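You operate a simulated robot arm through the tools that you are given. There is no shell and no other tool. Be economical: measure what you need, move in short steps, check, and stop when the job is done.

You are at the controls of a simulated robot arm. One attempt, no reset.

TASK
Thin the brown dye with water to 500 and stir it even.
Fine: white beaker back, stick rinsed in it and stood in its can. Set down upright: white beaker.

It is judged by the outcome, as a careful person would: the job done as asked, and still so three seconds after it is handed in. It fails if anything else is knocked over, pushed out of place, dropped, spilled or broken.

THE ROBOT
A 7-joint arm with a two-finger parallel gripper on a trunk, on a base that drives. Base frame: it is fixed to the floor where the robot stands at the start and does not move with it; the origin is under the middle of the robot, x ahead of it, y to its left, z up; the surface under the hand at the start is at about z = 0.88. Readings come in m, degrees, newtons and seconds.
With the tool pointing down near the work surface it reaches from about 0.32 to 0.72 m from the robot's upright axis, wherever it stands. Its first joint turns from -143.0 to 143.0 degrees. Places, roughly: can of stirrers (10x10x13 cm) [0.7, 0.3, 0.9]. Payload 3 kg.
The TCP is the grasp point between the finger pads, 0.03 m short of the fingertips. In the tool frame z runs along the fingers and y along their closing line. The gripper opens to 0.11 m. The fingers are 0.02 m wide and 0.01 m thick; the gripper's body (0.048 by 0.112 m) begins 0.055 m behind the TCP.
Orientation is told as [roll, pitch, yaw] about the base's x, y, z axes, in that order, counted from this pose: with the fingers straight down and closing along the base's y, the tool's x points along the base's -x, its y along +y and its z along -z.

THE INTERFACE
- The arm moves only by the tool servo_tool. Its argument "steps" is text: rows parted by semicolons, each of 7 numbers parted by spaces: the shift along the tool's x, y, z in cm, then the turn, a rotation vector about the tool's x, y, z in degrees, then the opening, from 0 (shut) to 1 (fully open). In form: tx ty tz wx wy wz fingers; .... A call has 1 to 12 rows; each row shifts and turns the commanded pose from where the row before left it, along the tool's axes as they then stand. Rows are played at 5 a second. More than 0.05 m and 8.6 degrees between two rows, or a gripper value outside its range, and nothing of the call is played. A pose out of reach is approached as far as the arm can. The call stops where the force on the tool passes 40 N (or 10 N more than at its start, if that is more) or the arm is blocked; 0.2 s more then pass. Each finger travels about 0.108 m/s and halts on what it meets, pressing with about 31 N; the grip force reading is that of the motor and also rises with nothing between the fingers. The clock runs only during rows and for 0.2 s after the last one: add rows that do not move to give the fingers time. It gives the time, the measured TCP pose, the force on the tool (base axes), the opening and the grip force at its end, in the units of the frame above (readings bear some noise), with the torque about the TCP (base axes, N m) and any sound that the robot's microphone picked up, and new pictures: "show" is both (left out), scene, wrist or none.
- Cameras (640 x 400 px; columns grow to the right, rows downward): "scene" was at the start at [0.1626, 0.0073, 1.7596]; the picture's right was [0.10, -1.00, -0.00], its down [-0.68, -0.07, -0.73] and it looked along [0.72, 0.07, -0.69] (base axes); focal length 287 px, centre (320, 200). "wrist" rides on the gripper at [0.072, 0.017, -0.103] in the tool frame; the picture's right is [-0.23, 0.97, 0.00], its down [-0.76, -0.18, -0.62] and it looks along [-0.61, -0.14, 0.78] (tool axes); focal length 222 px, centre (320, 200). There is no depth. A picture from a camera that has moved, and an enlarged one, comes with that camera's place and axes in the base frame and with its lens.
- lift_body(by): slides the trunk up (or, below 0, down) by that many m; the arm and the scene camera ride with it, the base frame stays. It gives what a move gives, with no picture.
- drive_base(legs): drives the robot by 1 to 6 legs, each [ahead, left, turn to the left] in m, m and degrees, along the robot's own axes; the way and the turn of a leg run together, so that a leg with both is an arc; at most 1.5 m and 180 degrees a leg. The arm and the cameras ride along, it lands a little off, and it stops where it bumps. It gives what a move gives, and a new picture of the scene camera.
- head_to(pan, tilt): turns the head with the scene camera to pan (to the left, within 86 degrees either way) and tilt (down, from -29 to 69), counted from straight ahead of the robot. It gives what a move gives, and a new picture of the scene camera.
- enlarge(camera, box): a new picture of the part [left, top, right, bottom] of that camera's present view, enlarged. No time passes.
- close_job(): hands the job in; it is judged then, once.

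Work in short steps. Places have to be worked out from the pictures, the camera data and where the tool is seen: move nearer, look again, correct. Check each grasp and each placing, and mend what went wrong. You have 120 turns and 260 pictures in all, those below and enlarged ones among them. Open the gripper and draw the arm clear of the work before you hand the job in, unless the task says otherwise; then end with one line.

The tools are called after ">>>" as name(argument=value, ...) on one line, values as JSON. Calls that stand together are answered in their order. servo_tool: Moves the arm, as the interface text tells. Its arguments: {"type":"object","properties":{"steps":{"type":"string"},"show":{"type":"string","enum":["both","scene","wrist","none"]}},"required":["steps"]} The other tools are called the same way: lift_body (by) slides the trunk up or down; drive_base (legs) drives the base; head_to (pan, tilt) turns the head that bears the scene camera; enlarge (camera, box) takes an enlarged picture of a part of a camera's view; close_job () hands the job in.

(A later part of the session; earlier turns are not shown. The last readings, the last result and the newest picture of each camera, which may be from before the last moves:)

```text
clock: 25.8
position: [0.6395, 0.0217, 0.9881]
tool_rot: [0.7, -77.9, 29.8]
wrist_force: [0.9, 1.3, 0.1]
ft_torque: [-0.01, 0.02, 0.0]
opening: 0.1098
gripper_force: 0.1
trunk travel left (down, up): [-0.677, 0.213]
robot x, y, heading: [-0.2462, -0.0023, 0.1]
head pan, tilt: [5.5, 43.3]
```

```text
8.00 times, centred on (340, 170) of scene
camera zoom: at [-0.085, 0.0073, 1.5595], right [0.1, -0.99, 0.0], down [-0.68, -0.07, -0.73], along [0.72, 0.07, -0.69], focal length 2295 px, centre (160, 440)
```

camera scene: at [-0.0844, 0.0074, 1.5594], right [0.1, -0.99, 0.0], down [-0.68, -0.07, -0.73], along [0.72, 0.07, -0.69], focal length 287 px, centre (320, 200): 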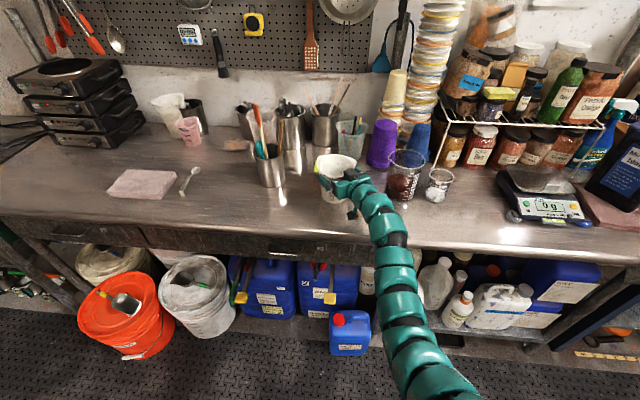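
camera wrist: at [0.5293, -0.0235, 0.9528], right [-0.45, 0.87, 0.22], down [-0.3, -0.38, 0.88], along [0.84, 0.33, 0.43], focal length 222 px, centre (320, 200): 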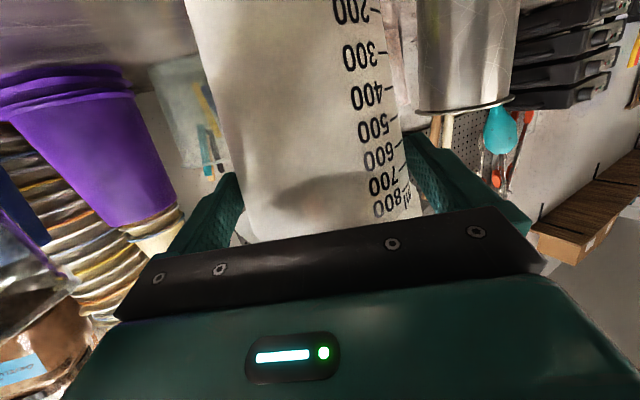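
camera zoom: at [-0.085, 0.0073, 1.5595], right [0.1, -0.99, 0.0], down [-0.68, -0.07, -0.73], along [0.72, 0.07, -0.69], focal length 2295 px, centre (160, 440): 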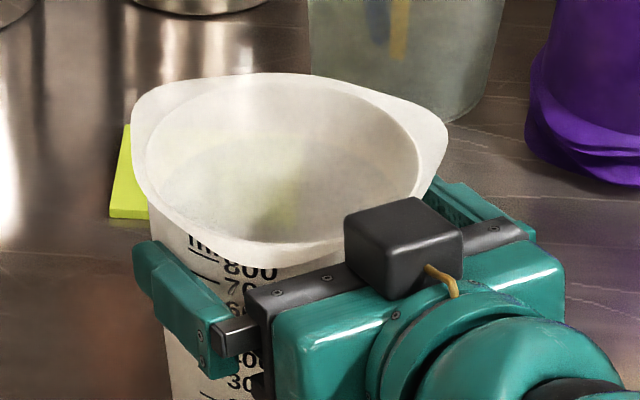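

Beaker stands. I lower the open gripper to z≈0.963 and close fully, waiting longer.

>>> servo_tool(steps="0.8 0 0.17 0 0 0 1;0.8 0 0.17 0 0 0 1;0.8 0 0.17 0 0 0 1;0 0 0 0 0 0 1;0 0 0 0 0 0 0.5;0 0 0 0 0 0 0;0 0 0 0 0 0 0;0 0 0 0 0 0 0;0 0 0 0 0 0 0", show="none")

>>> servo_tool(steps="-0.1 0 -0.02 0 0 0 0;-0.1 0 -0.02 0 0 0 0;-0.2 0 -0.04 0 0 0 0;-0.2 0 -0.04 0 0 0 0;0 0 0 0 0 0 0", show="none")

>>> enlarge(camera="scene", box=[300, 145, 380, 195])

```text
clock: 27.8
position: [0.6378, 0.021, 0.9627]
tool_rot: [0.4, -77.8, 29.7]
wrist_force: [-0.1, -0.4, 1.3]
ft_torque: [0.07, -0.09, -0.14]
opening: 0.1022
gripper_force: 31.0
trunk travel left (down, up): [-0.677, 0.213]
robot x, y, heading: [-0.2484, -0.0012, 0.2]
head pan, tilt: [5.5, 43.3]
```

```text
clock: 29.0
position: [0.6383, 0.0201, 0.9672]
tool_rot: [0.5, -77.7, 29.6]
wrist_force: [0.1, 0.1, -7.8]
ft_torque: [-0.16, 0.16, -0.02]
opening: 0.1023
gripper_force: 30.7
trunk travel left (down, up): [-0.677, 0.213]
robot x, y, heading: [-0.2469, -0.0008, 0.1]
head pan, tilt: [5.5, 43.3]
```

```text
8.00 times, centred on (340, 170) of scene
camera zoom: at [-0.0842, 0.0074, 1.5594], right [0.1, -0.99, 0.0], down [-0.68, -0.07, -0.73], along [0.72, 0.07, -0.69], focal length 2295 px, centre (160, 440)
```

zoom: 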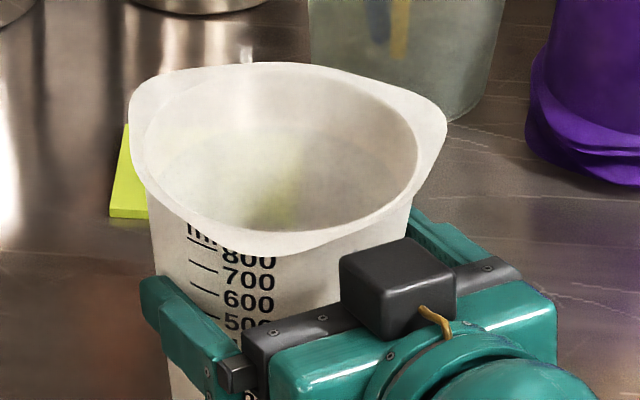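

It holds now: 7.8 N, opening steady at 0.102. Lift slowly further, watching for slip.

>>> servo_tool(steps="-0.3 0 -0.06 0 0 0 0;-0.4 0 -0.08 0 0 0 0;-0.4 0 -0.08 0 0 0 0;-0.4 0 -0.08 0 0 0 0;-0.4 0 -0.08 0 0 0 0;-0.4 0 -0.08 0 0 0 0;-0.3 0 -0.06 0 0 0 0;0 0 0 0 0 0 0", show="none")

>>> enlarge(camera="scene", box=[300, 135, 396, 195])

```text
clock: 30.8
position: [0.6399, 0.0199, 0.9936]
tool_rot: [0.6, -77.9, 29.7]
wrist_force: [0.1, -0.7, -7.3]
ft_torque: [-0.1, 0.17, -0.03]
opening: 0.102
gripper_force: 30.6
trunk travel left (down, up): [-0.677, 0.213]
robot x, y, heading: [-0.249, 0.0005, 0.0]
head pan, tilt: [5.5, 43.3]
```

```text
6.67 times, centred on (348, 165) of scene
camera zoom: at [-0.0841, 0.0074, 1.5594], right [0.1, -0.99, 0.0], down [-0.68, -0.07, -0.73], along [0.72, 0.07, -0.69], focal length 1913 px, centre (133, 433)
```

zoom: 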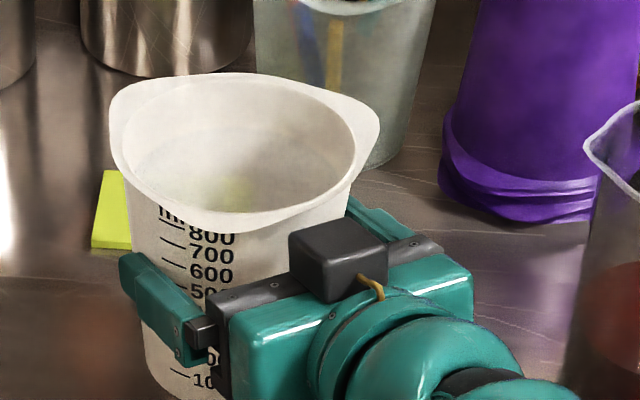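

Solid hold. Raise to z≈1.105 smoothly, then carry sideways toward the glass.

>>> servo_tool(steps="-0.5 0 -0.1 0 0 0 0;-1.0 0 -0.21 0 0 0 0;-1.2 0 -0.26 0 0 0 0;-1.2 0 -0.26 0 0 0 0;-1.2 0 -0.26 0 0 0 0;-1.2 0 -0.26 0 0 0 0;-1.2 0 -0.26 0 0 0 0;-1.2 0 -0.26 0 0 0 0;-1.0 0 -0.21 0 0 0 0;-0.7 0 -0.15 0 0 0 0;-0.4 0 -0.08 0 0 0 0;0 0 0 0 0 0 0", show="scene")

>>> servo_tool(steps="0.08 -0.5 -0.39 0 0 0 0;0.16 -1.1 -0.78 0 0 0 0;0.16 -1.1 -0.78 0 0 0 0;0.16 -1.1 -0.78 0 0 0 0;0.16 -1.1 -0.78 0 0 0 0;0.16 -1.1 -0.78 0 0 0 0;0.16 -1.1 -0.78 0 0 0 0;0.16 -1.1 -0.78 0 0 0 0;0.16 -1.1 -0.78 0 0 0 0;0.16 -1.1 -0.78 0 0 0 0;0.08 -0.5 -0.39 0 0 0 0;0 0 0 0 0 0 0", show="both")

>>> enlarge(camera="scene", box=[320, 110, 448, 190])

```text
clock: 33.4
position: [0.6398, 0.0209, 1.1048]
tool_rot: [0.7, -77.8, 29.7]
wrist_force: [0.7, -0.3, -7.2]
ft_torque: [-0.1, 0.18, 0.0]
opening: 0.102
gripper_force: 31.1
trunk travel left (down, up): [-0.677, 0.213]
robot x, y, heading: [-0.2469, -0.003, -0.1]
head pan, tilt: [5.5, 43.3]
camera scene: at [-0.084, 0.0074, 1.5594], right [0.1, -0.99, 0.0], down [-0.68, -0.07, -0.73], along [0.72, 0.07, -0.69], focal length 287 px, centre (320, 200)
```

scene: 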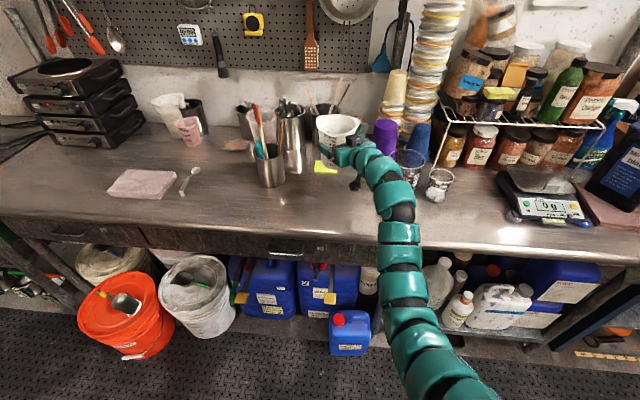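

```text
clock: 36.0
position: [0.6256, -0.1143, 1.1047]
tool_rot: [0.6, -77.7, 29.6]
wrist_force: [-0.3, -0.4, -7.8]
ft_torque: [-0.09, 0.15, 0.03]
opening: 0.1022
gripper_force: 31.0
trunk travel left (down, up): [-0.677, 0.213]
robot x, y, heading: [-0.2482, -0.0003, 0.2]
head pan, tilt: [5.5, 43.3]
camera scene: at [-0.0841, 0.0072, 1.5594], right [0.1, -0.99, 0.0], down [-0.68, -0.07, -0.73], along [0.72, 0.07, -0.69], focal length 287 px, centre (320, 200)
camera wrist: at [0.5156, -0.1572, 1.0557], right [-0.45, 0.87, 0.22], down [-0.3, -0.38, 0.88], along [0.84, 0.33, 0.43], focal length 222 px, centre (320, 200)
```

scene: 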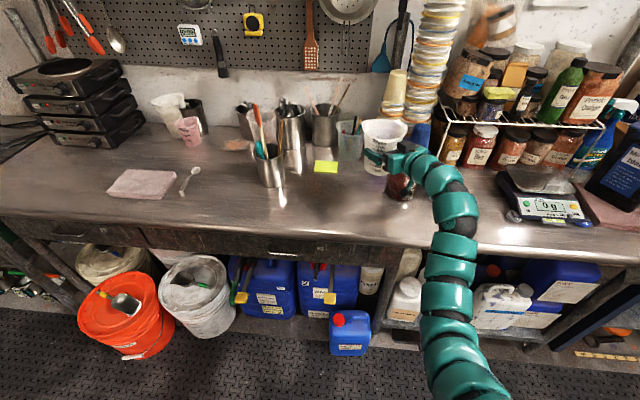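
wrist: 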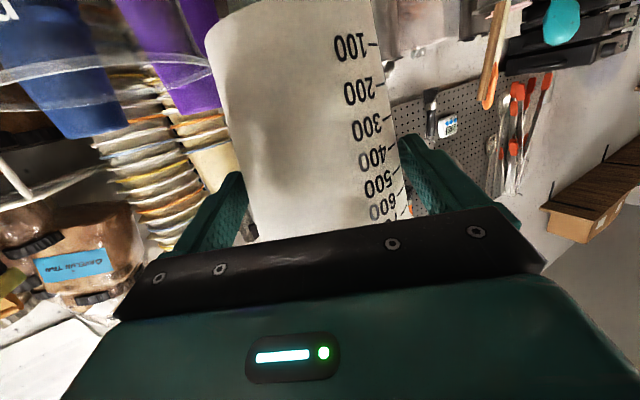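

```text
5.00 times, centred on (384, 150) of scene
camera zoom: at [-0.0841, 0.0072, 1.5594], right [0.1, -0.99, 0.0], down [-0.68, -0.07, -0.73], along [0.72, 0.07, -0.69], focal length 1435 px, centre (0, 450)
```

zoom: 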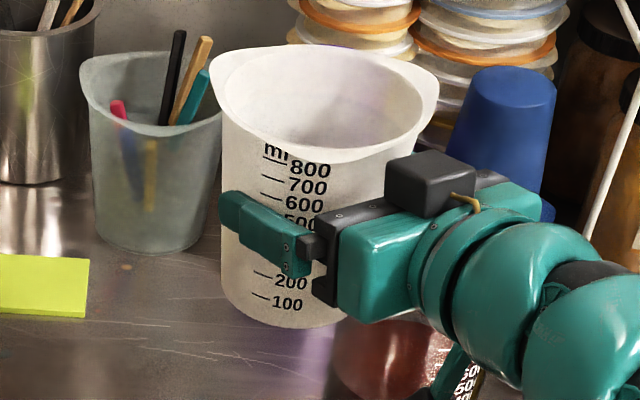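

Geometry: glass rim centre ≈(0.698,−0.197), z≈1.02. The spout lip should be ~3 cm short of the centre. Tilt 25° (below flow onset) and lower 2.4 cm.

>>> servo_tool(steps="0 0 0 -0.6 0 2.9 0;0 0 0 -1.04 0 4.89 0;0 0 0 -1.04 0 4.89 0;0 0 0 -1.04 0 4.89 0;0 0 0 -1.04 0 4.89 0;0 0 0 -0.4 0 1.96 0;0.7 -0.33 0.15 0 0 0 0;0.7 -0.33 0.15 0 0 0 0;0.7 -0.33 0.15 0 0 0 0;0 0 0 0 0 0 0", show="both")

>>> enlarge(camera="scene", box=[336, 100, 464, 180])

```text
clock: 38.2
position: [0.6249, -0.1145, 1.0816]
tool_rot: [65.8, -62.3, -33.1]
wrist_force: [-0.7, 1.0, -8.0]
ft_torque: [-0.19, 0.13, 0.01]
opening: 0.1018
gripper_force: 30.7
trunk travel left (down, up): [-0.677, 0.213]
robot x, y, heading: [-0.2474, -0.0011, 0.1]
head pan, tilt: [5.5, 43.3]
camera scene: at [-0.0842, 0.0072, 1.5595], right [0.1, -0.99, 0.0], down [-0.68, -0.07, -0.73], along [0.72, 0.07, -0.69], focal length 287 px, centre (320, 200)
camera wrist: at [0.5057, -0.141, 1.0456], right [-0.35, 0.71, 0.61], down [-0.12, -0.69, 0.72], along [0.93, 0.18, 0.33], focal length 222 px, centre (320, 200)
```

scene: 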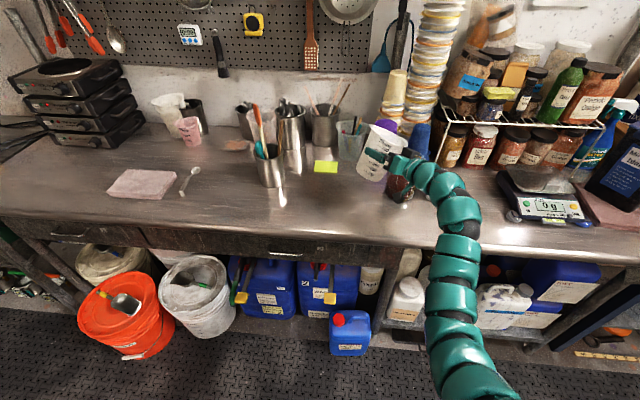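
wrist: 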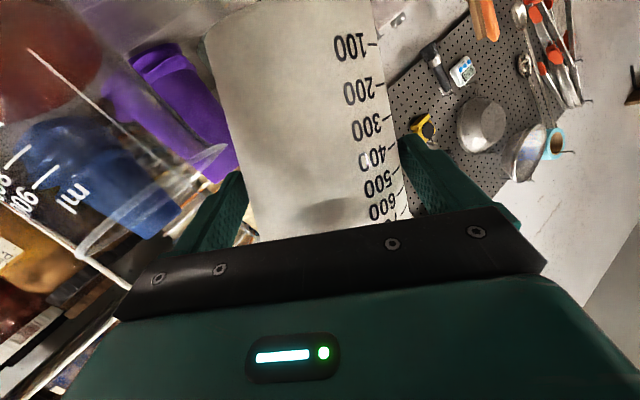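

```text
5.00 times, centred on (400, 140) of scene
camera zoom: at [-0.0842, 0.0072, 1.5595], right [0.1, -0.99, 0.0], down [-0.68, -0.07, -0.73], along [0.72, 0.07, -0.69], focal length 1435 px, centre (-80, 500)
```

zoom: 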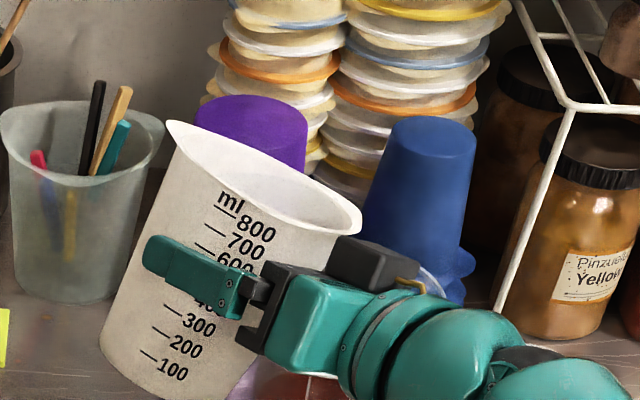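

The lip is ~2.8 cm short of the glass centre, as planned. Tilt on slowly in small steps, watching the weight.

>>> servo_tool(steps="0 0 0 -0.42 0 1.96 0;0 0 0 -0.42 0 1.96 0;0 0 0 -0.42 0 1.96 0;0 0 0 0 0 0 0;0 0 0 0 0 0 0;0 0 0 0 0 0 0", show="wrist")

>>> enlarge(camera="scene", box=[352, 110, 448, 170])

```text
clock: 39.6
position: [0.6234, -0.1156, 1.0825]
tool_rot: [70.8, -56.9, -37.4]
wrist_force: [0.2, 1.0, -7.1]
ft_torque: [-0.18, 0.13, -0.01]
opening: 0.1019
gripper_force: 31.2
trunk travel left (down, up): [-0.677, 0.213]
robot x, y, heading: [-0.2473, -0.0017, 0.0]
head pan, tilt: [5.5, 43.3]
camera wrist: at [0.5038, -0.138, 1.0493], right [-0.32, 0.65, 0.69], down [-0.09, -0.75, 0.66], along [0.94, 0.15, 0.29], focal length 222 px, centre (320, 200)
```

wrist: 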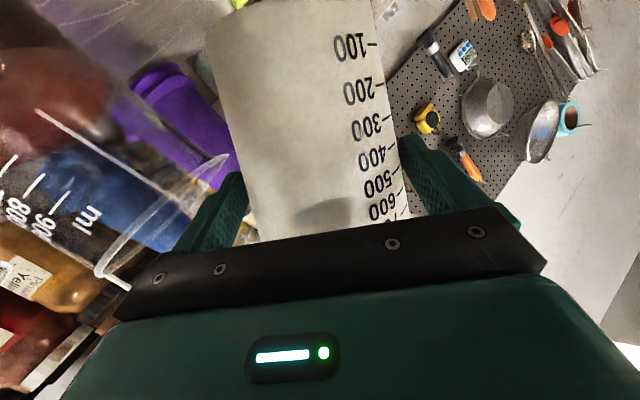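

```text
6.67 times, centred on (400, 140) of scene
camera zoom: at [-0.0842, 0.0072, 1.5594], right [0.1, -0.99, 0.0], down [-0.68, -0.07, -0.73], along [0.72, 0.07, -0.69], focal length 1913 px, centre (-213, 600)
```

zoom: 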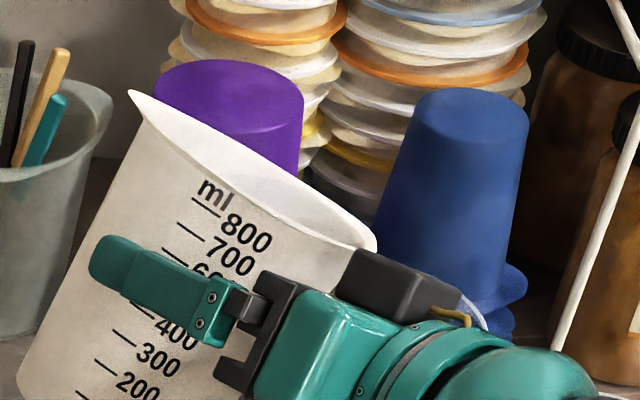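

No flow yet visible. Another 4° in small steps.

>>> servo_tool(steps="0 0 0 -0.3 0 1.47 0;0 0 0 -0.3 0 1.47 0;0 0 0 -0.21 0 0.98 0;0 0 0 0 0 0 0;0 0 0 0 0 0 0", show="none")

>>> enlarge(camera="scene", box=[376, 125, 440, 165])

>>> enlarge(camera="wrist", box=[0, 0, 240, 150])

```text
clock: 40.8
position: [0.6257, -0.1139, 1.0819]
tool_rot: [73.3, -53.1, -39.4]
wrist_force: [0.3, -0.7, -7.1]
ft_torque: [-0.18, 0.14, 0.01]
opening: 0.1017
gripper_force: 31.0
trunk travel left (down, up): [-0.677, 0.213]
robot x, y, heading: [-0.2431, -0.0035, 0.1]
head pan, tilt: [5.5, 43.3]
```

```text
10.00 times, centred on (408, 145) of scene
camera zoom: at [-0.0842, 0.0072, 1.5594], right [0.1, -0.99, 0.0], down [-0.68, -0.07, -0.73], along [0.72, 0.07, -0.69], focal length 2869 px, centre (-560, 750)
```

zoom: 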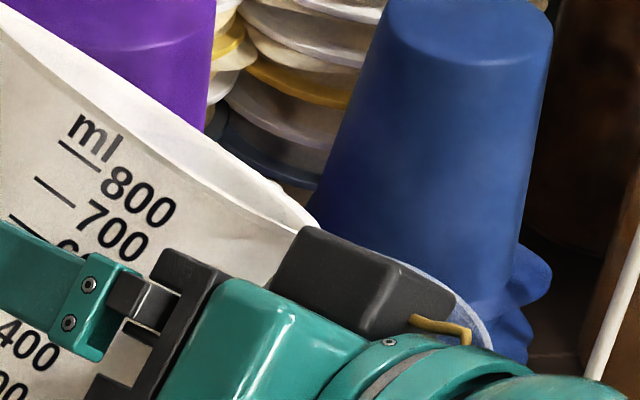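

```text
2.67 times, centred on (120, 75) of wrist
camera zoom: at [0.5033, -0.1356, 1.0511], right [-0.29, 0.6, 0.74], down [-0.06, -0.79, 0.61], along [0.95, 0.13, 0.27], focal length 592 px, centre (853, 533)
```

zoom: 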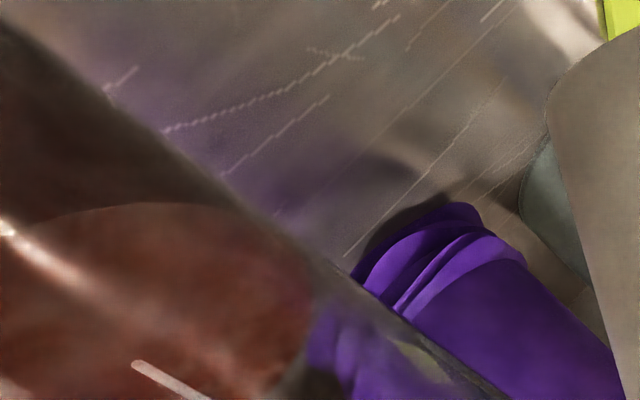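

Still not flowing. Another 4°.

>>> servo_tool(steps="0 0 0 -0.3 0 1.47 0;0 0 0 -0.3 0 1.47 0;0 0 0 -0.21 0 0.98 0;0 0 0 0 0 0 0;0 0 0 0 0 0 0", show="none")

>>> enlarge(camera="wrist", box=[0, 0, 240, 150])

```text
clock: 42.0
position: [0.6253, -0.1143, 1.0815]
tool_rot: [75.4, -49.3, -41.1]
wrist_force: [0.0, 0.4, -5.7]
ft_torque: [-0.19, 0.13, -0.05]
opening: 0.1016
gripper_force: 30.9
trunk travel left (down, up): [-0.677, 0.213]
robot x, y, heading: [-0.2475, 0.0038, 0.3]
head pan, tilt: [5.5, 43.3]
```

```text
2.67 times, centred on (120, 75) of wrist
camera zoom: at [0.5017, -0.1339, 1.0546], right [-0.27, 0.56, 0.79], down [-0.04, -0.82, 0.57], along [0.96, 0.12, 0.24], focal length 592 px, centre (853, 533)
```

zoom: 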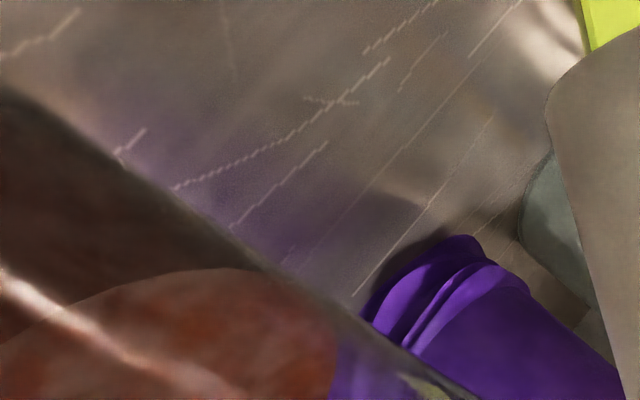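

Weight dropped to ~5.7 N and the dye surface changed: pouring has begun. Read again.

>>> servo_tool(steps="0 0 0 0 0 0 0", show="none")

>>> servo_tool(steps="0 0 0 0 0 0 0", show="none")

>>> enlarge(camera="wrist", box=[0, 0, 240, 150])

>>> enlarge(camera="scene", box=[352, 110, 448, 170])

```text
clock: 42.4
position: [0.6251, -0.1144, 1.08]
tool_rot: [75.4, -49.2, -41.2]
wrist_force: [0.5, 0.1, -6.2]
ft_torque: [-0.16, 0.11, -0.04]
opening: 0.1021
gripper_force: 30.5
trunk travel left (down, up): [-0.677, 0.213]
robot x, y, heading: [-0.2515, 0.0026, 0.2]
head pan, tilt: [5.5, 43.3]
```

```text
clock: 42.8
position: [0.6247, -0.1157, 1.0816]
tool_rot: [75.3, -49.3, -41.0]
wrist_force: [-0.7, -0.5, -5.5]
ft_torque: [-0.18, 0.11, 0.05]
opening: 0.1021
gripper_force: 31.3
trunk travel left (down, up): [-0.677, 0.213]
robot x, y, heading: [-0.2481, -0.0015, 0.1]
head pan, tilt: [5.5, 43.3]
```

```text
2.67 times, centred on (120, 75) of wrist
camera zoom: at [0.5017, -0.1339, 1.0546], right [-0.27, 0.56, 0.79], down [-0.04, -0.82, 0.57], along [0.96, 0.12, 0.24], focal length 592 px, centre (853, 533)
```

zoom: 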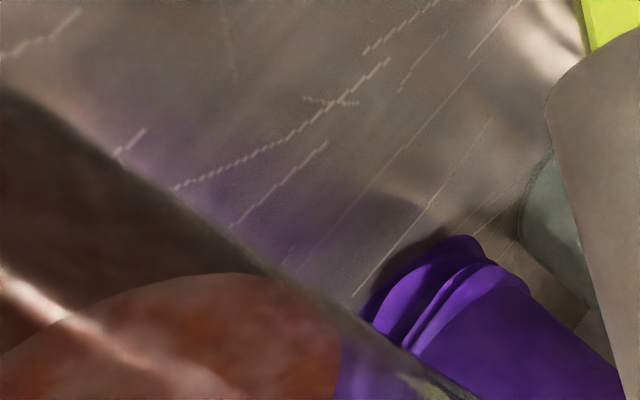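

```text
6.67 times, centred on (400, 140) of scene
camera zoom: at [-0.0843, 0.0072, 1.5595], right [0.1, -0.99, 0.0], down [-0.68, -0.07, -0.73], along [0.72, 0.07, -0.69], focal length 1913 px, centre (-213, 600)
```

zoom: 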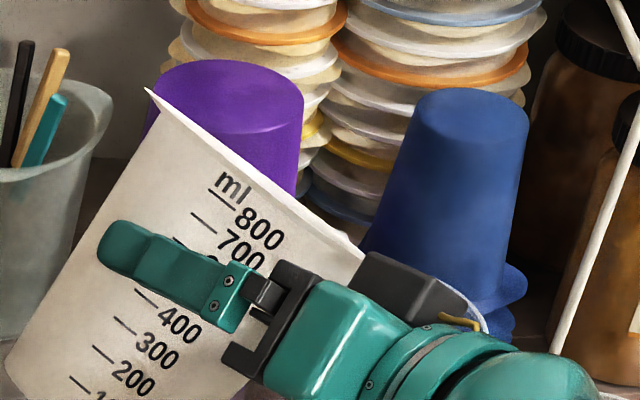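

About 1.6 N (~160 ml) already left the beaker — stop now: tilt back.

>>> servo_tool(steps="0 0 0 1.2 0 -5.6 0;0 0 0 1.2 0 -5.6 0;0 0 0 0.6 0 -2.8 0;0 0 0 0 0 0 0;0 0 0 0 0 0 0", show="none")

>>> servo_tool(steps="0 0 0 0 0 0 0;0 0 0 0 0 0 0", show="wrist")

>>> enlarge(camera="wrist", box=[0, 0, 240, 150])

```text
clock: 44.0
position: [0.6258, -0.114, 1.0823]
tool_rot: [65.4, -62.6, -32.6]
wrist_force: [0.0, -0.6, -6.4]
ft_torque: [-0.16, 0.08, -0.03]
opening: 0.1018
gripper_force: 31.9
trunk travel left (down, up): [-0.677, 0.213]
robot x, y, heading: [-0.2459, 0.0024, 0.2]
head pan, tilt: [5.5, 43.3]
```

```text
clock: 44.6
position: [0.6245, -0.1128, 1.0824]
tool_rot: [65.5, -62.6, -32.8]
wrist_force: [0.0, -0.2, -7.0]
ft_torque: [-0.19, 0.18, 0.0]
opening: 0.1019
gripper_force: 30.9
trunk travel left (down, up): [-0.677, 0.213]
robot x, y, heading: [-0.249, -0.0009, 0.4]
head pan, tilt: [5.5, 43.3]
camera wrist: at [0.5063, -0.1405, 1.0449], right [-0.35, 0.71, 0.61], down [-0.12, -0.68, 0.72], along [0.93, 0.18, 0.33], focal length 222 px, centre (320, 200)
```

wrist: 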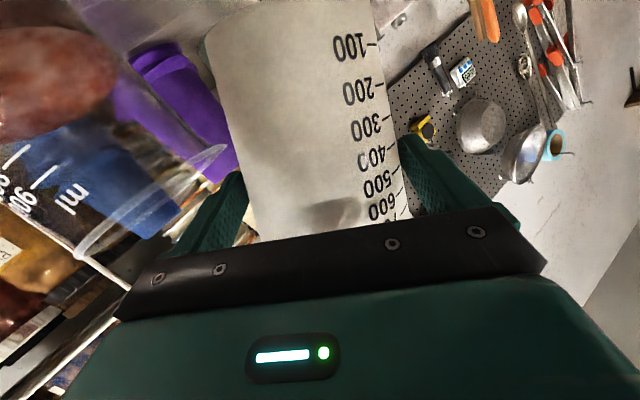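

```text
2.67 times, centred on (120, 75) of wrist
camera zoom: at [0.5063, -0.1405, 1.0449], right [-0.35, 0.71, 0.61], down [-0.12, -0.68, 0.72], along [0.93, 0.18, 0.33], focal length 592 px, centre (853, 533)
```

zoom: 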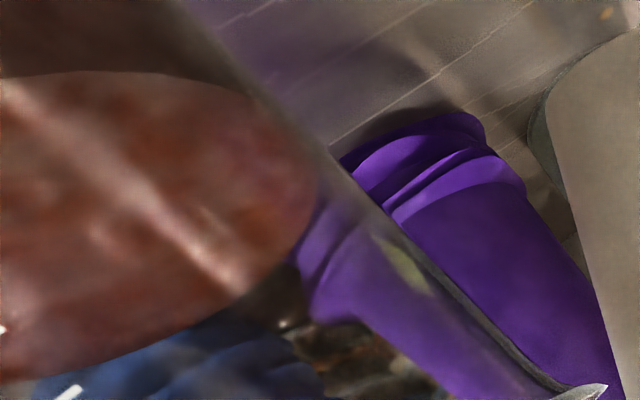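

Weight is now ~6.7 N; so only part poured. Back off (raise, upright, move left) to read the glass from the scene camera.

>>> servo_tool(steps="-0.7 0.33 -0.15 0 0 0 0;-0.7 0.33 -0.15 0 0 0 0;-0.7 0.33 -0.15 0 0 0 0;0 0 0 0.6 0 -2.9 0;0 0 0 1.04 0 -4.89 0;0 0 0 1.04 0 -4.89 0;0 0 0 1.04 0 -4.89 0;0 0 0 1.04 0 -4.89 0;0 0 0 0.4 0 -1.96 0;-0.08 0.5 0.39 0 0 0 0;-0.16 1.1 0.78 0 0 0 0;-0.16 1.1 0.78 0 0 0 0", show="none")

>>> servo_tool(steps="-0.16 1.1 0.78 0 0 0 0;-0.16 1.1 0.78 0 0 0 0;-0.16 1.1 0.78 0 0 0 0;-0.16 1.1 0.78 0 0 0 0;-0.16 1.1 0.78 0 0 0 0;-0.08 0.5 0.39 0 0 0 0;0 0 0 0 0 0 0;0 0 0 0 0 0 0", show="none")

>>> enlarge(camera="scene", box=[376, 170, 424, 200])

>>> enlarge(camera="scene", box=[300, 90, 460, 190])

```text
clock: 47.2
position: [0.6282, -0.0819, 1.1044]
tool_rot: [-1.0, -77.8, 31.2]
wrist_force: [-0.2, -0.2, -6.5]
ft_torque: [-0.1, 0.15, -0.02]
opening: 0.1017
gripper_force: 30.8
trunk travel left (down, up): [-0.677, 0.213]
robot x, y, heading: [-0.2461, 0.0029, 0.2]
head pan, tilt: [5.5, 43.3]
```

```text
clock: 49.0
position: [0.638, -0.0076, 1.1057]
tool_rot: [-0.7, -77.8, 31.0]
wrist_force: [-0.6, 0.0, -6.0]
ft_torque: [-0.09, 0.13, 0.02]
opening: 0.1019
gripper_force: 30.8
trunk travel left (down, up): [-0.677, 0.213]
robot x, y, heading: [-0.2452, 0.0011, 0.4]
head pan, tilt: [5.5, 43.3]
```

```text
13.33 times, centred on (400, 185) of scene
camera zoom: at [-0.0842, 0.0074, 1.5594], right [0.1, -0.99, 0.0], down [-0.68, -0.07, -0.73], along [0.72, 0.07, -0.69], focal length 3826 px, centre (-747, 400)
```

zoom: 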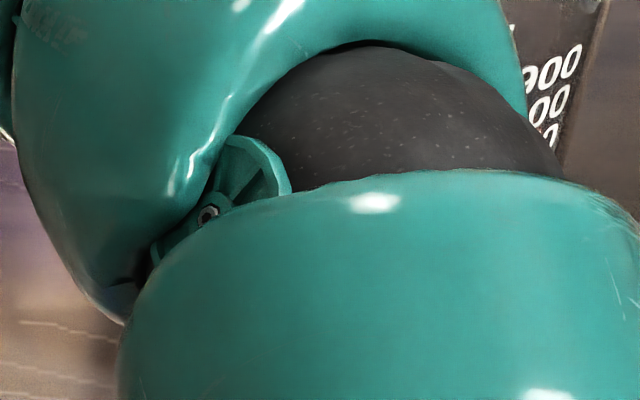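

```text
4.00 times, centred on (380, 140) of scene
camera zoom: at [-0.0842, 0.0074, 1.5594], right [0.1, -0.99, 0.0], down [-0.68, -0.07, -0.73], along [0.72, 0.07, -0.69], focal length 1148 px, centre (80, 440)
```

zoom: 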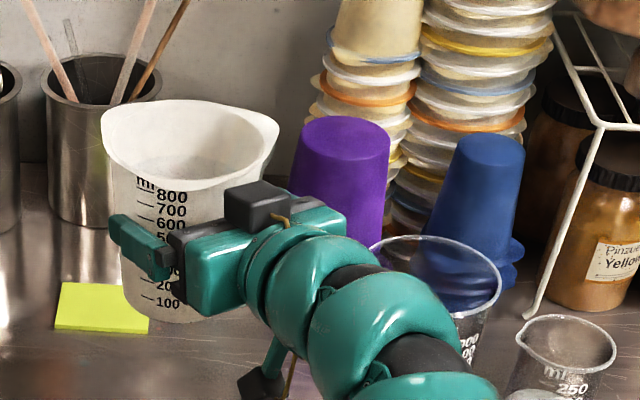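

The arm hides the glass; move further left ~12 cm.

>>> servo_tool(steps="-0.05 0.6 0.25 0 0 0 0;-0.1 1.26 0.49 0 0 0 0;-0.1 1.26 0.49 0 0 0 0;-0.1 1.26 0.49 0 0 0 0;-0.1 1.26 0.49 0 0 0 0;-0.1 1.26 0.49 0 0 0 0;-0.1 1.26 0.49 0 0 0 0;-0.1 1.26 0.49 0 0 0 0;-0.1 1.26 0.49 0 0 0 0;-0.05 0.6 0.25 0 0 0 0;0 0 0 0 0 0 0", show="none")

>>> enlarge(camera="scene", box=[376, 170, 424, 200])

>>> enlarge(camera="scene", box=[300, 100, 460, 200])

```text
clock: 51.4
position: [0.6194, 0.115, 1.1024]
tool_rot: [-0.8, -77.8, 31.0]
wrist_force: [0.3, 0.4, -5.9]
ft_torque: [-0.14, 0.14, 0.02]
opening: 0.1016
gripper_force: 31.0
trunk travel left (down, up): [-0.677, 0.213]
robot x, y, heading: [-0.2481, -0.0025, 0.0]
head pan, tilt: [5.5, 43.3]
```

```text
13.33 times, centred on (400, 185) of scene
camera zoom: at [-0.0842, 0.0075, 1.5595], right [0.1, -0.99, 0.0], down [-0.68, -0.07, -0.73], along [0.72, 0.07, -0.69], focal length 3826 px, centre (-747, 400)
```

zoom: 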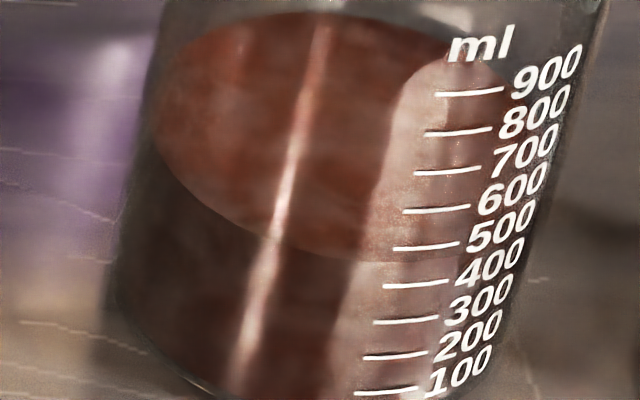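

```text
4.00 times, centred on (380, 150) of scene
camera zoom: at [-0.0842, 0.0075, 1.5595], right [0.1, -0.99, 0.0], down [-0.68, -0.07, -0.73], along [0.72, 0.07, -0.69], focal length 1148 px, centre (80, 400)
```

zoom: 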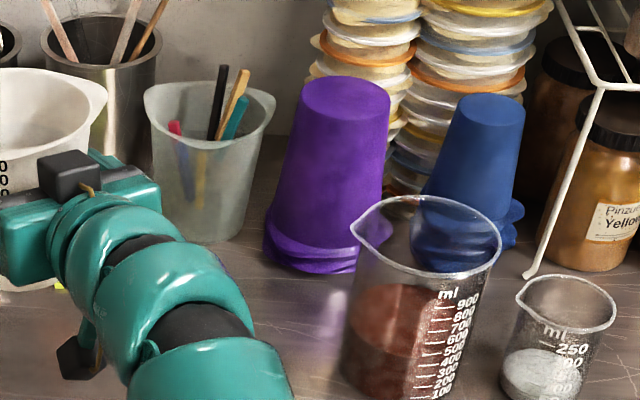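

Reading ≈470. I zoom tighter on the scale to be precise.

>>> enlarge(camera="scene", box=[400, 182, 416, 192])

```text
16.00 times, centred on (408, 187) of scene
camera zoom: at [-0.0842, 0.0075, 1.5595], right [0.1, -0.99, 0.0], down [-0.68, -0.07, -0.73], along [0.72, 0.07, -0.69], focal length 4591 px, centre (-1088, 408)
```

zoom: 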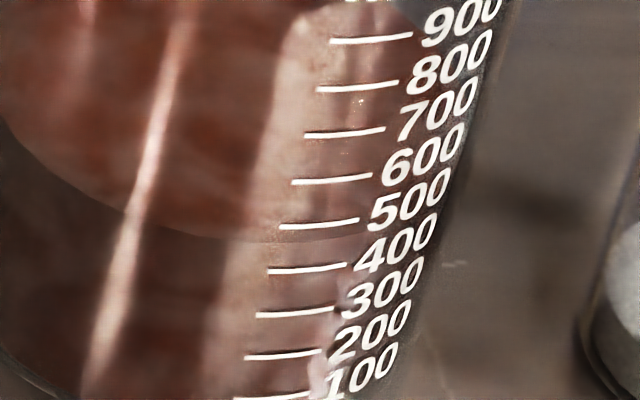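

Level ≈ 462, so ~37 ml more. Carry back to the pour position.

>>> servo_tool(steps="0.08 -0.7 -0.4 0 0 0 0;0.16 -1.4 -0.8 0 0 0 0;0.22 -1.96 -1.08 0 0 0 0;0.22 -1.96 -1.08 0 0 0 0;0.22 -1.96 -1.08 0 0 0 0;0.22 -1.96 -1.08 0 0 0 0;0.22 -1.96 -1.08 0 0 0 0;0.22 -1.96 -1.08 0 0 0 0;0.22 -1.96 -1.08 0 0 0 0;0.22 -1.96 -1.08 0 0 0 0;0.16 -1.4 -0.8 0 0 0 0;0.08 -0.7 -0.4 0 0 0 0", show="none")

>>> enlarge(camera="scene", box=[320, 110, 448, 190])

```text
clock: 54.0
position: [0.6227, -0.1131, 1.1052]
tool_rot: [-0.6, -77.8, 30.9]
wrist_force: [-0.1, 0.3, -6.2]
ft_torque: [-0.08, 0.18, 0.02]
opening: 0.1016
gripper_force: 30.8
trunk travel left (down, up): [-0.677, 0.213]
robot x, y, heading: [-0.2468, -0.0, 0.1]
head pan, tilt: [5.5, 43.3]
```

```text
5.00 times, centred on (384, 150) of scene
camera zoom: at [-0.0843, 0.0071, 1.5595], right [0.1, -0.99, 0.0], down [-0.68, -0.07, -0.73], along [0.72, 0.07, -0.69], focal length 1435 px, centre (0, 450)
```

zoom: 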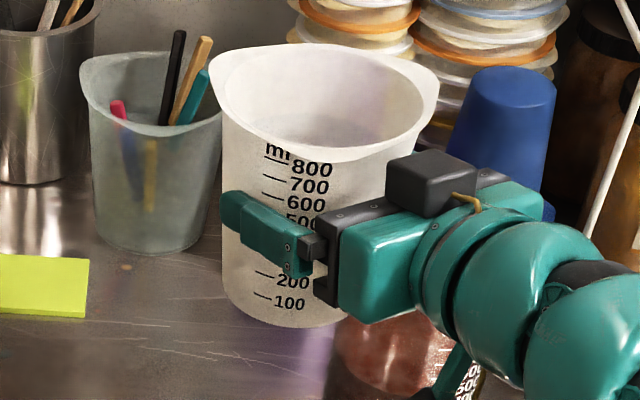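

Same pose as before. Tilt 25°, lower, then on to 35°.

>>> servo_tool(steps="0 0 0 -0.6 0 2.9 0;0 0 0 -1.04 0 4.89 0;0 0 0 -1.04 0 4.89 0;0 0 0 -1.04 0 4.89 0;0 0 0 -1.04 0 4.89 0;0 0 0 -0.4 0 1.96 0;0.7 -0.33 0.15 0 0 0 0;0.7 -0.33 0.15 0 0 0 0;0.7 -0.33 0.15 0 0 0 0;0 0 0 -0.73 0 3.4 0;0 0 0 -0.73 0 3.4 0;0 0 0 -0.63 0 2.94 0", show="none")

>>> servo_tool(steps="0 0 0 -0.31 0 1.47 0;0 0 0 -0.31 0 1.47 0;0 0 0 -0.31 0 1.47 0;0 0 0 -0.31 0 1.47 0;0 0 0 0 0 0 0;0 0 0 0 0 0 0;0 0 0 0 0 0 0;0 0 0 0 0 0 0", show="none")

>>> servo_tool(steps="0 0 0 0 0 0 0", show="wrist")

```text
clock: 56.6
position: [0.6215, -0.1144, 1.0828]
tool_rot: [73.1, -53.4, -39.2]
wrist_force: [0.7, -0.2, -6.3]
ft_torque: [-0.18, 0.1, 0.01]
opening: 0.1013
gripper_force: 31.1
trunk travel left (down, up): [-0.677, 0.213]
robot x, y, heading: [-0.2476, 0.0017, 0.1]
head pan, tilt: [5.5, 43.3]
```

```text
clock: 58.4
position: [0.623, -0.1152, 1.0806]
tool_rot: [76.2, -47.8, -41.6]
wrist_force: [0.6, -0.1, -5.6]
ft_torque: [-0.17, 0.12, -0.03]
opening: 0.1016
gripper_force: 31.0
trunk travel left (down, up): [-0.677, 0.213]
robot x, y, heading: [-0.2473, -0.0042, 0.2]
head pan, tilt: [5.5, 43.3]
```

```text
clock: 58.8
position: [0.6228, -0.114, 1.0821]
tool_rot: [76.1, -47.7, -41.6]
wrist_force: [-0.2, 0.2, -6.6]
ft_torque: [-0.17, 0.11, -0.02]
opening: 0.1015
gripper_force: 31.1
trunk travel left (down, up): [-0.677, 0.213]
robot x, y, heading: [-0.2494, -0.0064, 0.2]
head pan, tilt: [5.5, 43.3]
camera wrist: at [0.4983, -0.1334, 1.0561], right [-0.25, 0.54, 0.8], down [-0.03, -0.84, 0.55], along [0.97, 0.11, 0.23], focal length 222 px, centre (320, 200)
```

wrist: 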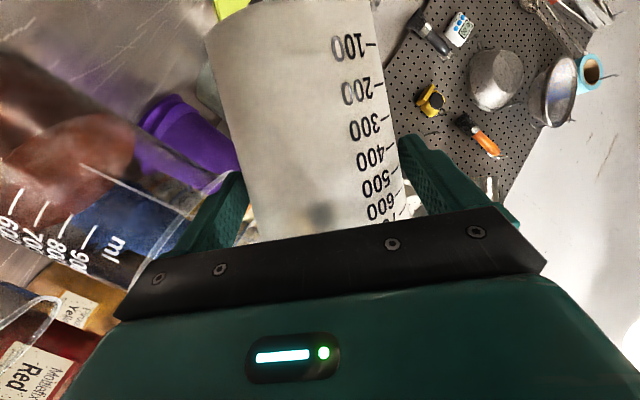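

I check whether the wrist view gives the level here.

>>> enlarge(camera="wrist", box=[0, 60, 240, 210])

>>> enlarge(camera="scene", box=[376, 140, 456, 210])

```text
2.67 times, centred on (120, 135) of wrist
camera zoom: at [0.4983, -0.1334, 1.0561], right [-0.25, 0.54, 0.8], down [-0.03, -0.84, 0.55], along [0.97, 0.11, 0.23], focal length 592 px, centre (853, 373)
```

zoom: 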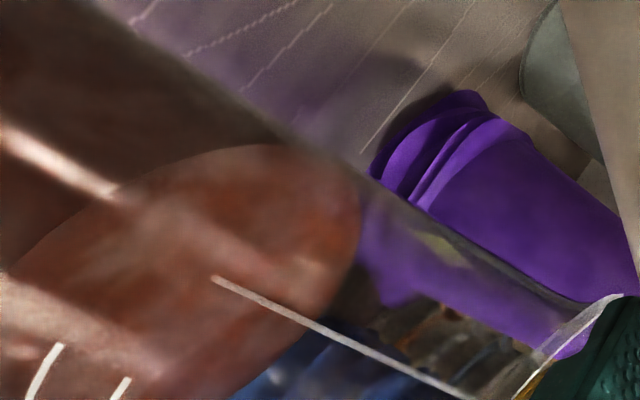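

```text
5.71 times, centred on (416, 175) of scene
camera zoom: at [-0.0843, 0.0072, 1.5595], right [0.1, -0.99, 0.0], down [-0.68, -0.07, -0.73], along [0.72, 0.07, -0.69], focal length 1640 px, centre (-229, 343)
```

zoom: 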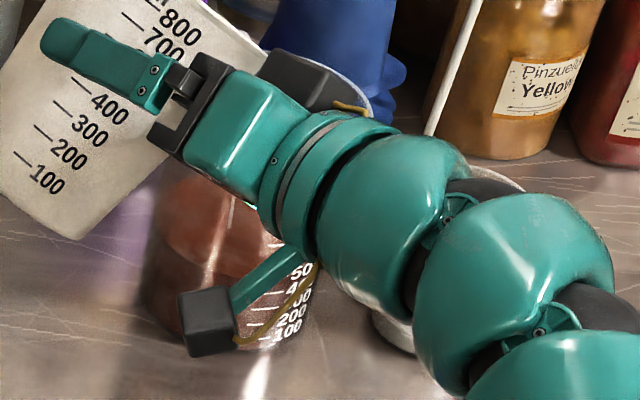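

>>> enlarge(camera="scene", box=[392, 172, 440, 202])

```text
13.33 times, centred on (416, 187) of scene
camera zoom: at [-0.0843, 0.0072, 1.5595], right [0.1, -0.99, 0.0], down [-0.68, -0.07, -0.73], along [0.72, 0.07, -0.69], focal length 3826 px, centre (-960, 373)
```

zoom: 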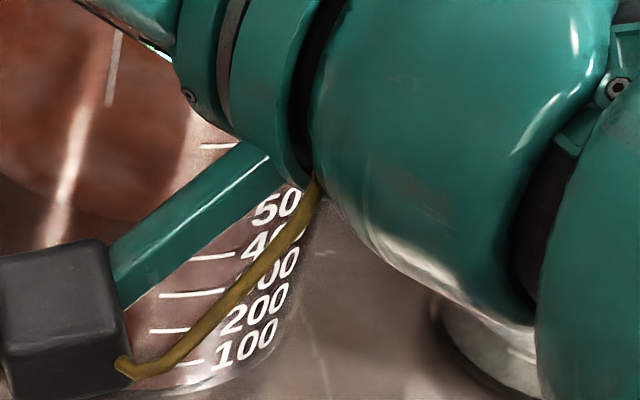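

The near edge of the liquid is visible on the left; I take the same box as earlier to compare directly.

>>> enlarge(camera="scene", box=[376, 170, 424, 200])

```text
13.33 times, centred on (400, 185) of scene
camera zoom: at [-0.0843, 0.0072, 1.5595], right [0.1, -0.99, 0.0], down [-0.68, -0.07, -0.73], along [0.72, 0.07, -0.69], focal length 3826 px, centre (-747, 400)
```

zoom: 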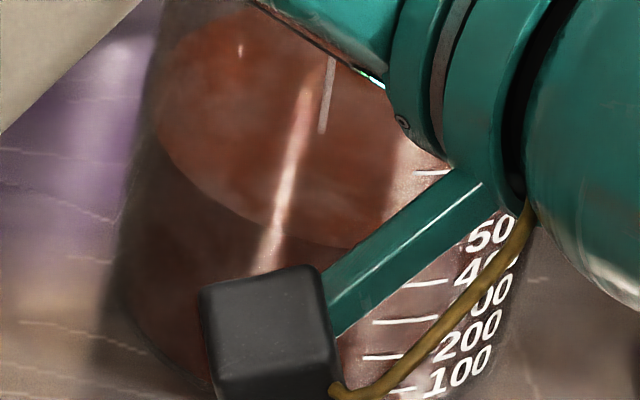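

Level now ≈495 with a thin stream still running; stop now: tilt back promptly and raise.

>>> servo_tool(steps="0 0 0 1.2 0 -5.6 0;0 0 0 1.2 0 -5.6 0;0 0 0 1.04 0 -4.89 0;-0.7 0.33 -0.15 0 0 0 0;-0.7 0.33 -0.15 0 0 0 0;-0.7 0.33 -0.15 0 0 0 0;0 0 0 1.04 0 -4.89 0;0 0 0 1.04 0 -4.89 0;0 0 0 1.04 0 -4.89 0;0 0 0 1.04 0 -4.89 0;0 0 0 1.0 0 -4.7 0;0 0 0 0 0 0 0", show="none")

>>> servo_tool(steps="-0.08 0.7 0.4 0 0 0 0;-0.16 1.4 0.8 0 0 0 0;-0.22 1.96 1.08 0 0 0 0;-0.22 1.96 1.08 0 0 0 0;-0.22 1.96 1.08 0 0 0 0;-0.22 1.96 1.08 0 0 0 0;-0.22 1.96 1.08 0 0 0 0;-0.22 1.96 1.08 0 0 0 0;-0.22 1.96 1.08 0 0 0 0;-0.22 1.96 1.08 0 0 0 0;-0.16 1.4 0.8 0 0 0 0;-0.08 0.7 0.4 0 0 0 0", show="scene")

>>> enlarge(camera="scene", box=[376, 170, 424, 200])

>>> enlarge(camera="scene", box=[400, 182, 416, 192])

```text
clock: 61.4
position: [0.6214, -0.1152, 1.1046]
tool_rot: [-2.8, -77.7, 32.7]
wrist_force: [-0.3, 0.1, -6.5]
ft_torque: [-0.07, 0.14, 0.0]
opening: 0.1014
gripper_force: 31.0
trunk travel left (down, up): [-0.677, 0.213]
robot x, y, heading: [-0.2514, -0.0035, 0.4]
head pan, tilt: [5.5, 43.3]
```

```text
clock: 64.0
position: [0.6186, 0.1136, 1.1035]
tool_rot: [-2.3, -77.7, 32.5]
wrist_force: [0.0, -0.8, -5.6]
ft_torque: [-0.08, 0.16, -0.02]
opening: 0.1012
gripper_force: 31.4
trunk travel left (down, up): [-0.677, 0.213]
robot x, y, heading: [-0.2456, 0.0021, 0.3]
head pan, tilt: [5.5, 43.3]
camera scene: at [-0.0843, 0.0077, 1.5595], right [0.1, -0.99, 0.0], down [-0.68, -0.07, -0.73], along [0.72, 0.07, -0.69], focal length 287 px, centre (320, 200)
```

scene: 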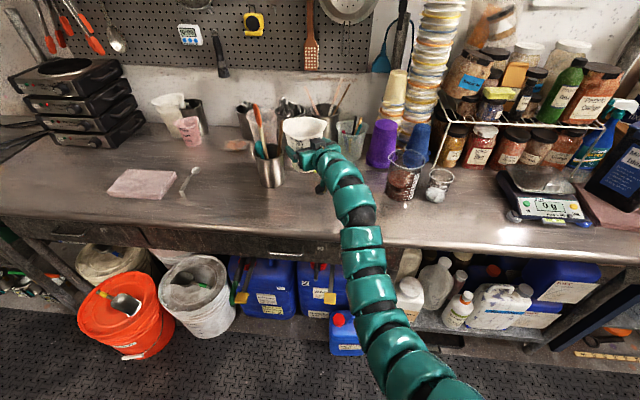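

```text
13.33 times, centred on (400, 185) of scene
camera zoom: at [-0.0843, 0.0077, 1.5595], right [0.1, -0.99, 0.0], down [-0.68, -0.07, -0.73], along [0.72, 0.07, -0.69], focal length 3826 px, centre (-747, 400)
```

zoom: 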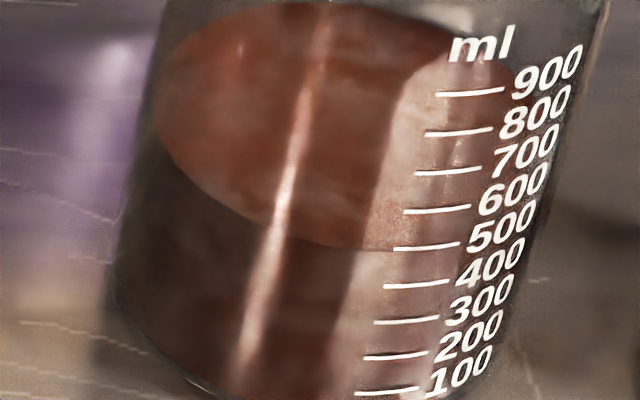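

```text
16.00 times, centred on (408, 187) of scene
camera zoom: at [-0.0843, 0.0077, 1.5595], right [0.1, -0.99, 0.0], down [-0.68, -0.07, -0.73], along [0.72, 0.07, -0.69], focal length 4591 px, centre (-1088, 408)
```

zoom: 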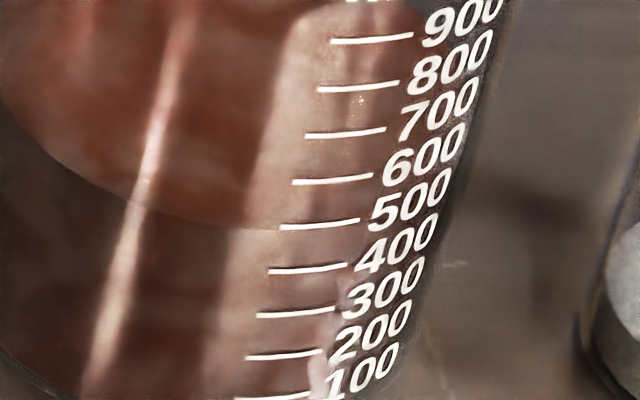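

Level sits at the 500 mark. Now return the white beaker: move above its original place, then down.

>>> servo_tool(steps="0.06 -0.65 -0.22 0 0 0 0;0.1 -1.3 -0.45 0 0 0 0;0.1 -1.3 -0.45 0 0 0 0;0.1 -1.3 -0.45 0 0 0 0;0.1 -1.3 -0.45 0 0 0 0;0.1 -1.3 -0.45 0 0 0 0;0.1 -1.3 -0.45 0 0 0 0;0.06 -0.65 -0.22 0 0 0 0;0 0 0 0 0 0 0", show="none")

>>> servo_tool(steps="0.6 0 0.13 0 0 0 0;1.15 0 0.24 0 0 0 0;1.3 0 0.28 0 0 0 0;1.3 0 0.28 0 0 0 0;1.3 0 0.28 0 0 0 0;1.3 0 0.28 0 0 0 0;1.3 0 0.28 0 0 0 0;1.3 0 0.28 0 0 0 0;1.3 0 0.28 0 0 0 0;1.0 0 0.21 0 0 0 0;0.6 0 0.13 0 0 0 0;0 0 0 0 0 0 0", show="both")

>>> enlarge(camera="scene", box=[300, 145, 380, 195])

```text
clock: 66.0
position: [0.6375, 0.0184, 1.1031]
tool_rot: [-2.3, -77.7, 32.4]
wrist_force: [-0.5, 0.8, -6.6]
ft_torque: [-0.11, 0.16, 0.01]
opening: 0.1016
gripper_force: 30.8
trunk travel left (down, up): [-0.677, 0.213]
robot x, y, heading: [-0.2489, -0.0037, 0.4]
head pan, tilt: [5.5, 43.3]
```

```text
clock: 68.6
position: [0.6359, 0.0187, 0.9745]
tool_rot: [-2.5, -77.8, 32.5]
wrist_force: [-0.6, 0.1, -6.7]
ft_torque: [-0.07, 0.2, -0.04]
opening: 0.1012
gripper_force: 30.8
trunk travel left (down, up): [-0.677, 0.213]
robot x, y, heading: [-0.2522, -0.0022, 0.1]
head pan, tilt: [5.5, 43.3]
camera scene: at [-0.0843, 0.0074, 1.5595], right [0.1, -0.99, 0.0], down [-0.68, -0.07, -0.73], along [0.72, 0.07, -0.69], focal length 287 px, centre (320, 200)
camera wrist: at [0.5276, -0.0252, 0.9266], right [-0.45, 0.87, 0.21], down [-0.3, -0.37, 0.88], along [0.84, 0.33, 0.43], focal length 222 px, centre (320, 200)
```

scene: 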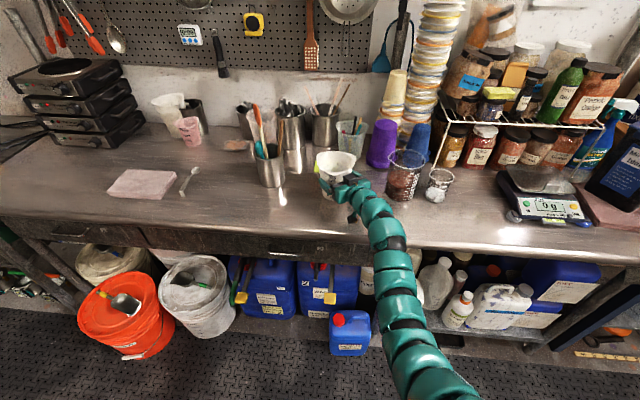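
wrist: 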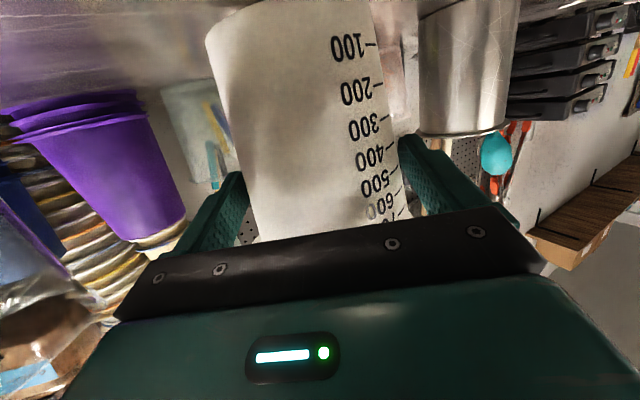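

```text
8.00 times, centred on (340, 170) of scene
camera zoom: at [-0.0843, 0.0074, 1.5595], right [0.1, -0.99, 0.0], down [-0.68, -0.07, -0.73], along [0.72, 0.07, -0.69], focal length 2295 px, centre (160, 440)
```

zoom: 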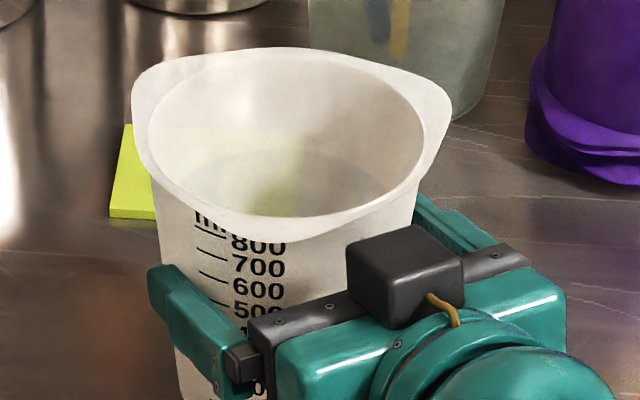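

Beaker is ~1.1 cm above the table, at its original spot. Lower slowly to contact.

>>> servo_tool(steps="0.25 0 0.05 0 0 0 0;0.25 0 0.05 0 0 0 0;0.25 0 0.05 0 0 0 0;0.25 0 0.05 0 0 0 0;0 0 0 0 0 0 0", show="none")

```text
clock: 69.8
position: [0.6373, 0.0158, 0.965]
tool_rot: [-2.5, -77.9, 32.6]
wrist_force: [-0.4, -0.6, -5.7]
ft_torque: [-0.1, 0.12, 0.01]
opening: 0.1013
gripper_force: 31.1
trunk travel left (down, up): [-0.677, 0.213]
robot x, y, heading: [-0.2473, 0.0006, 0.3]
head pan, tilt: [5.5, 43.3]
```

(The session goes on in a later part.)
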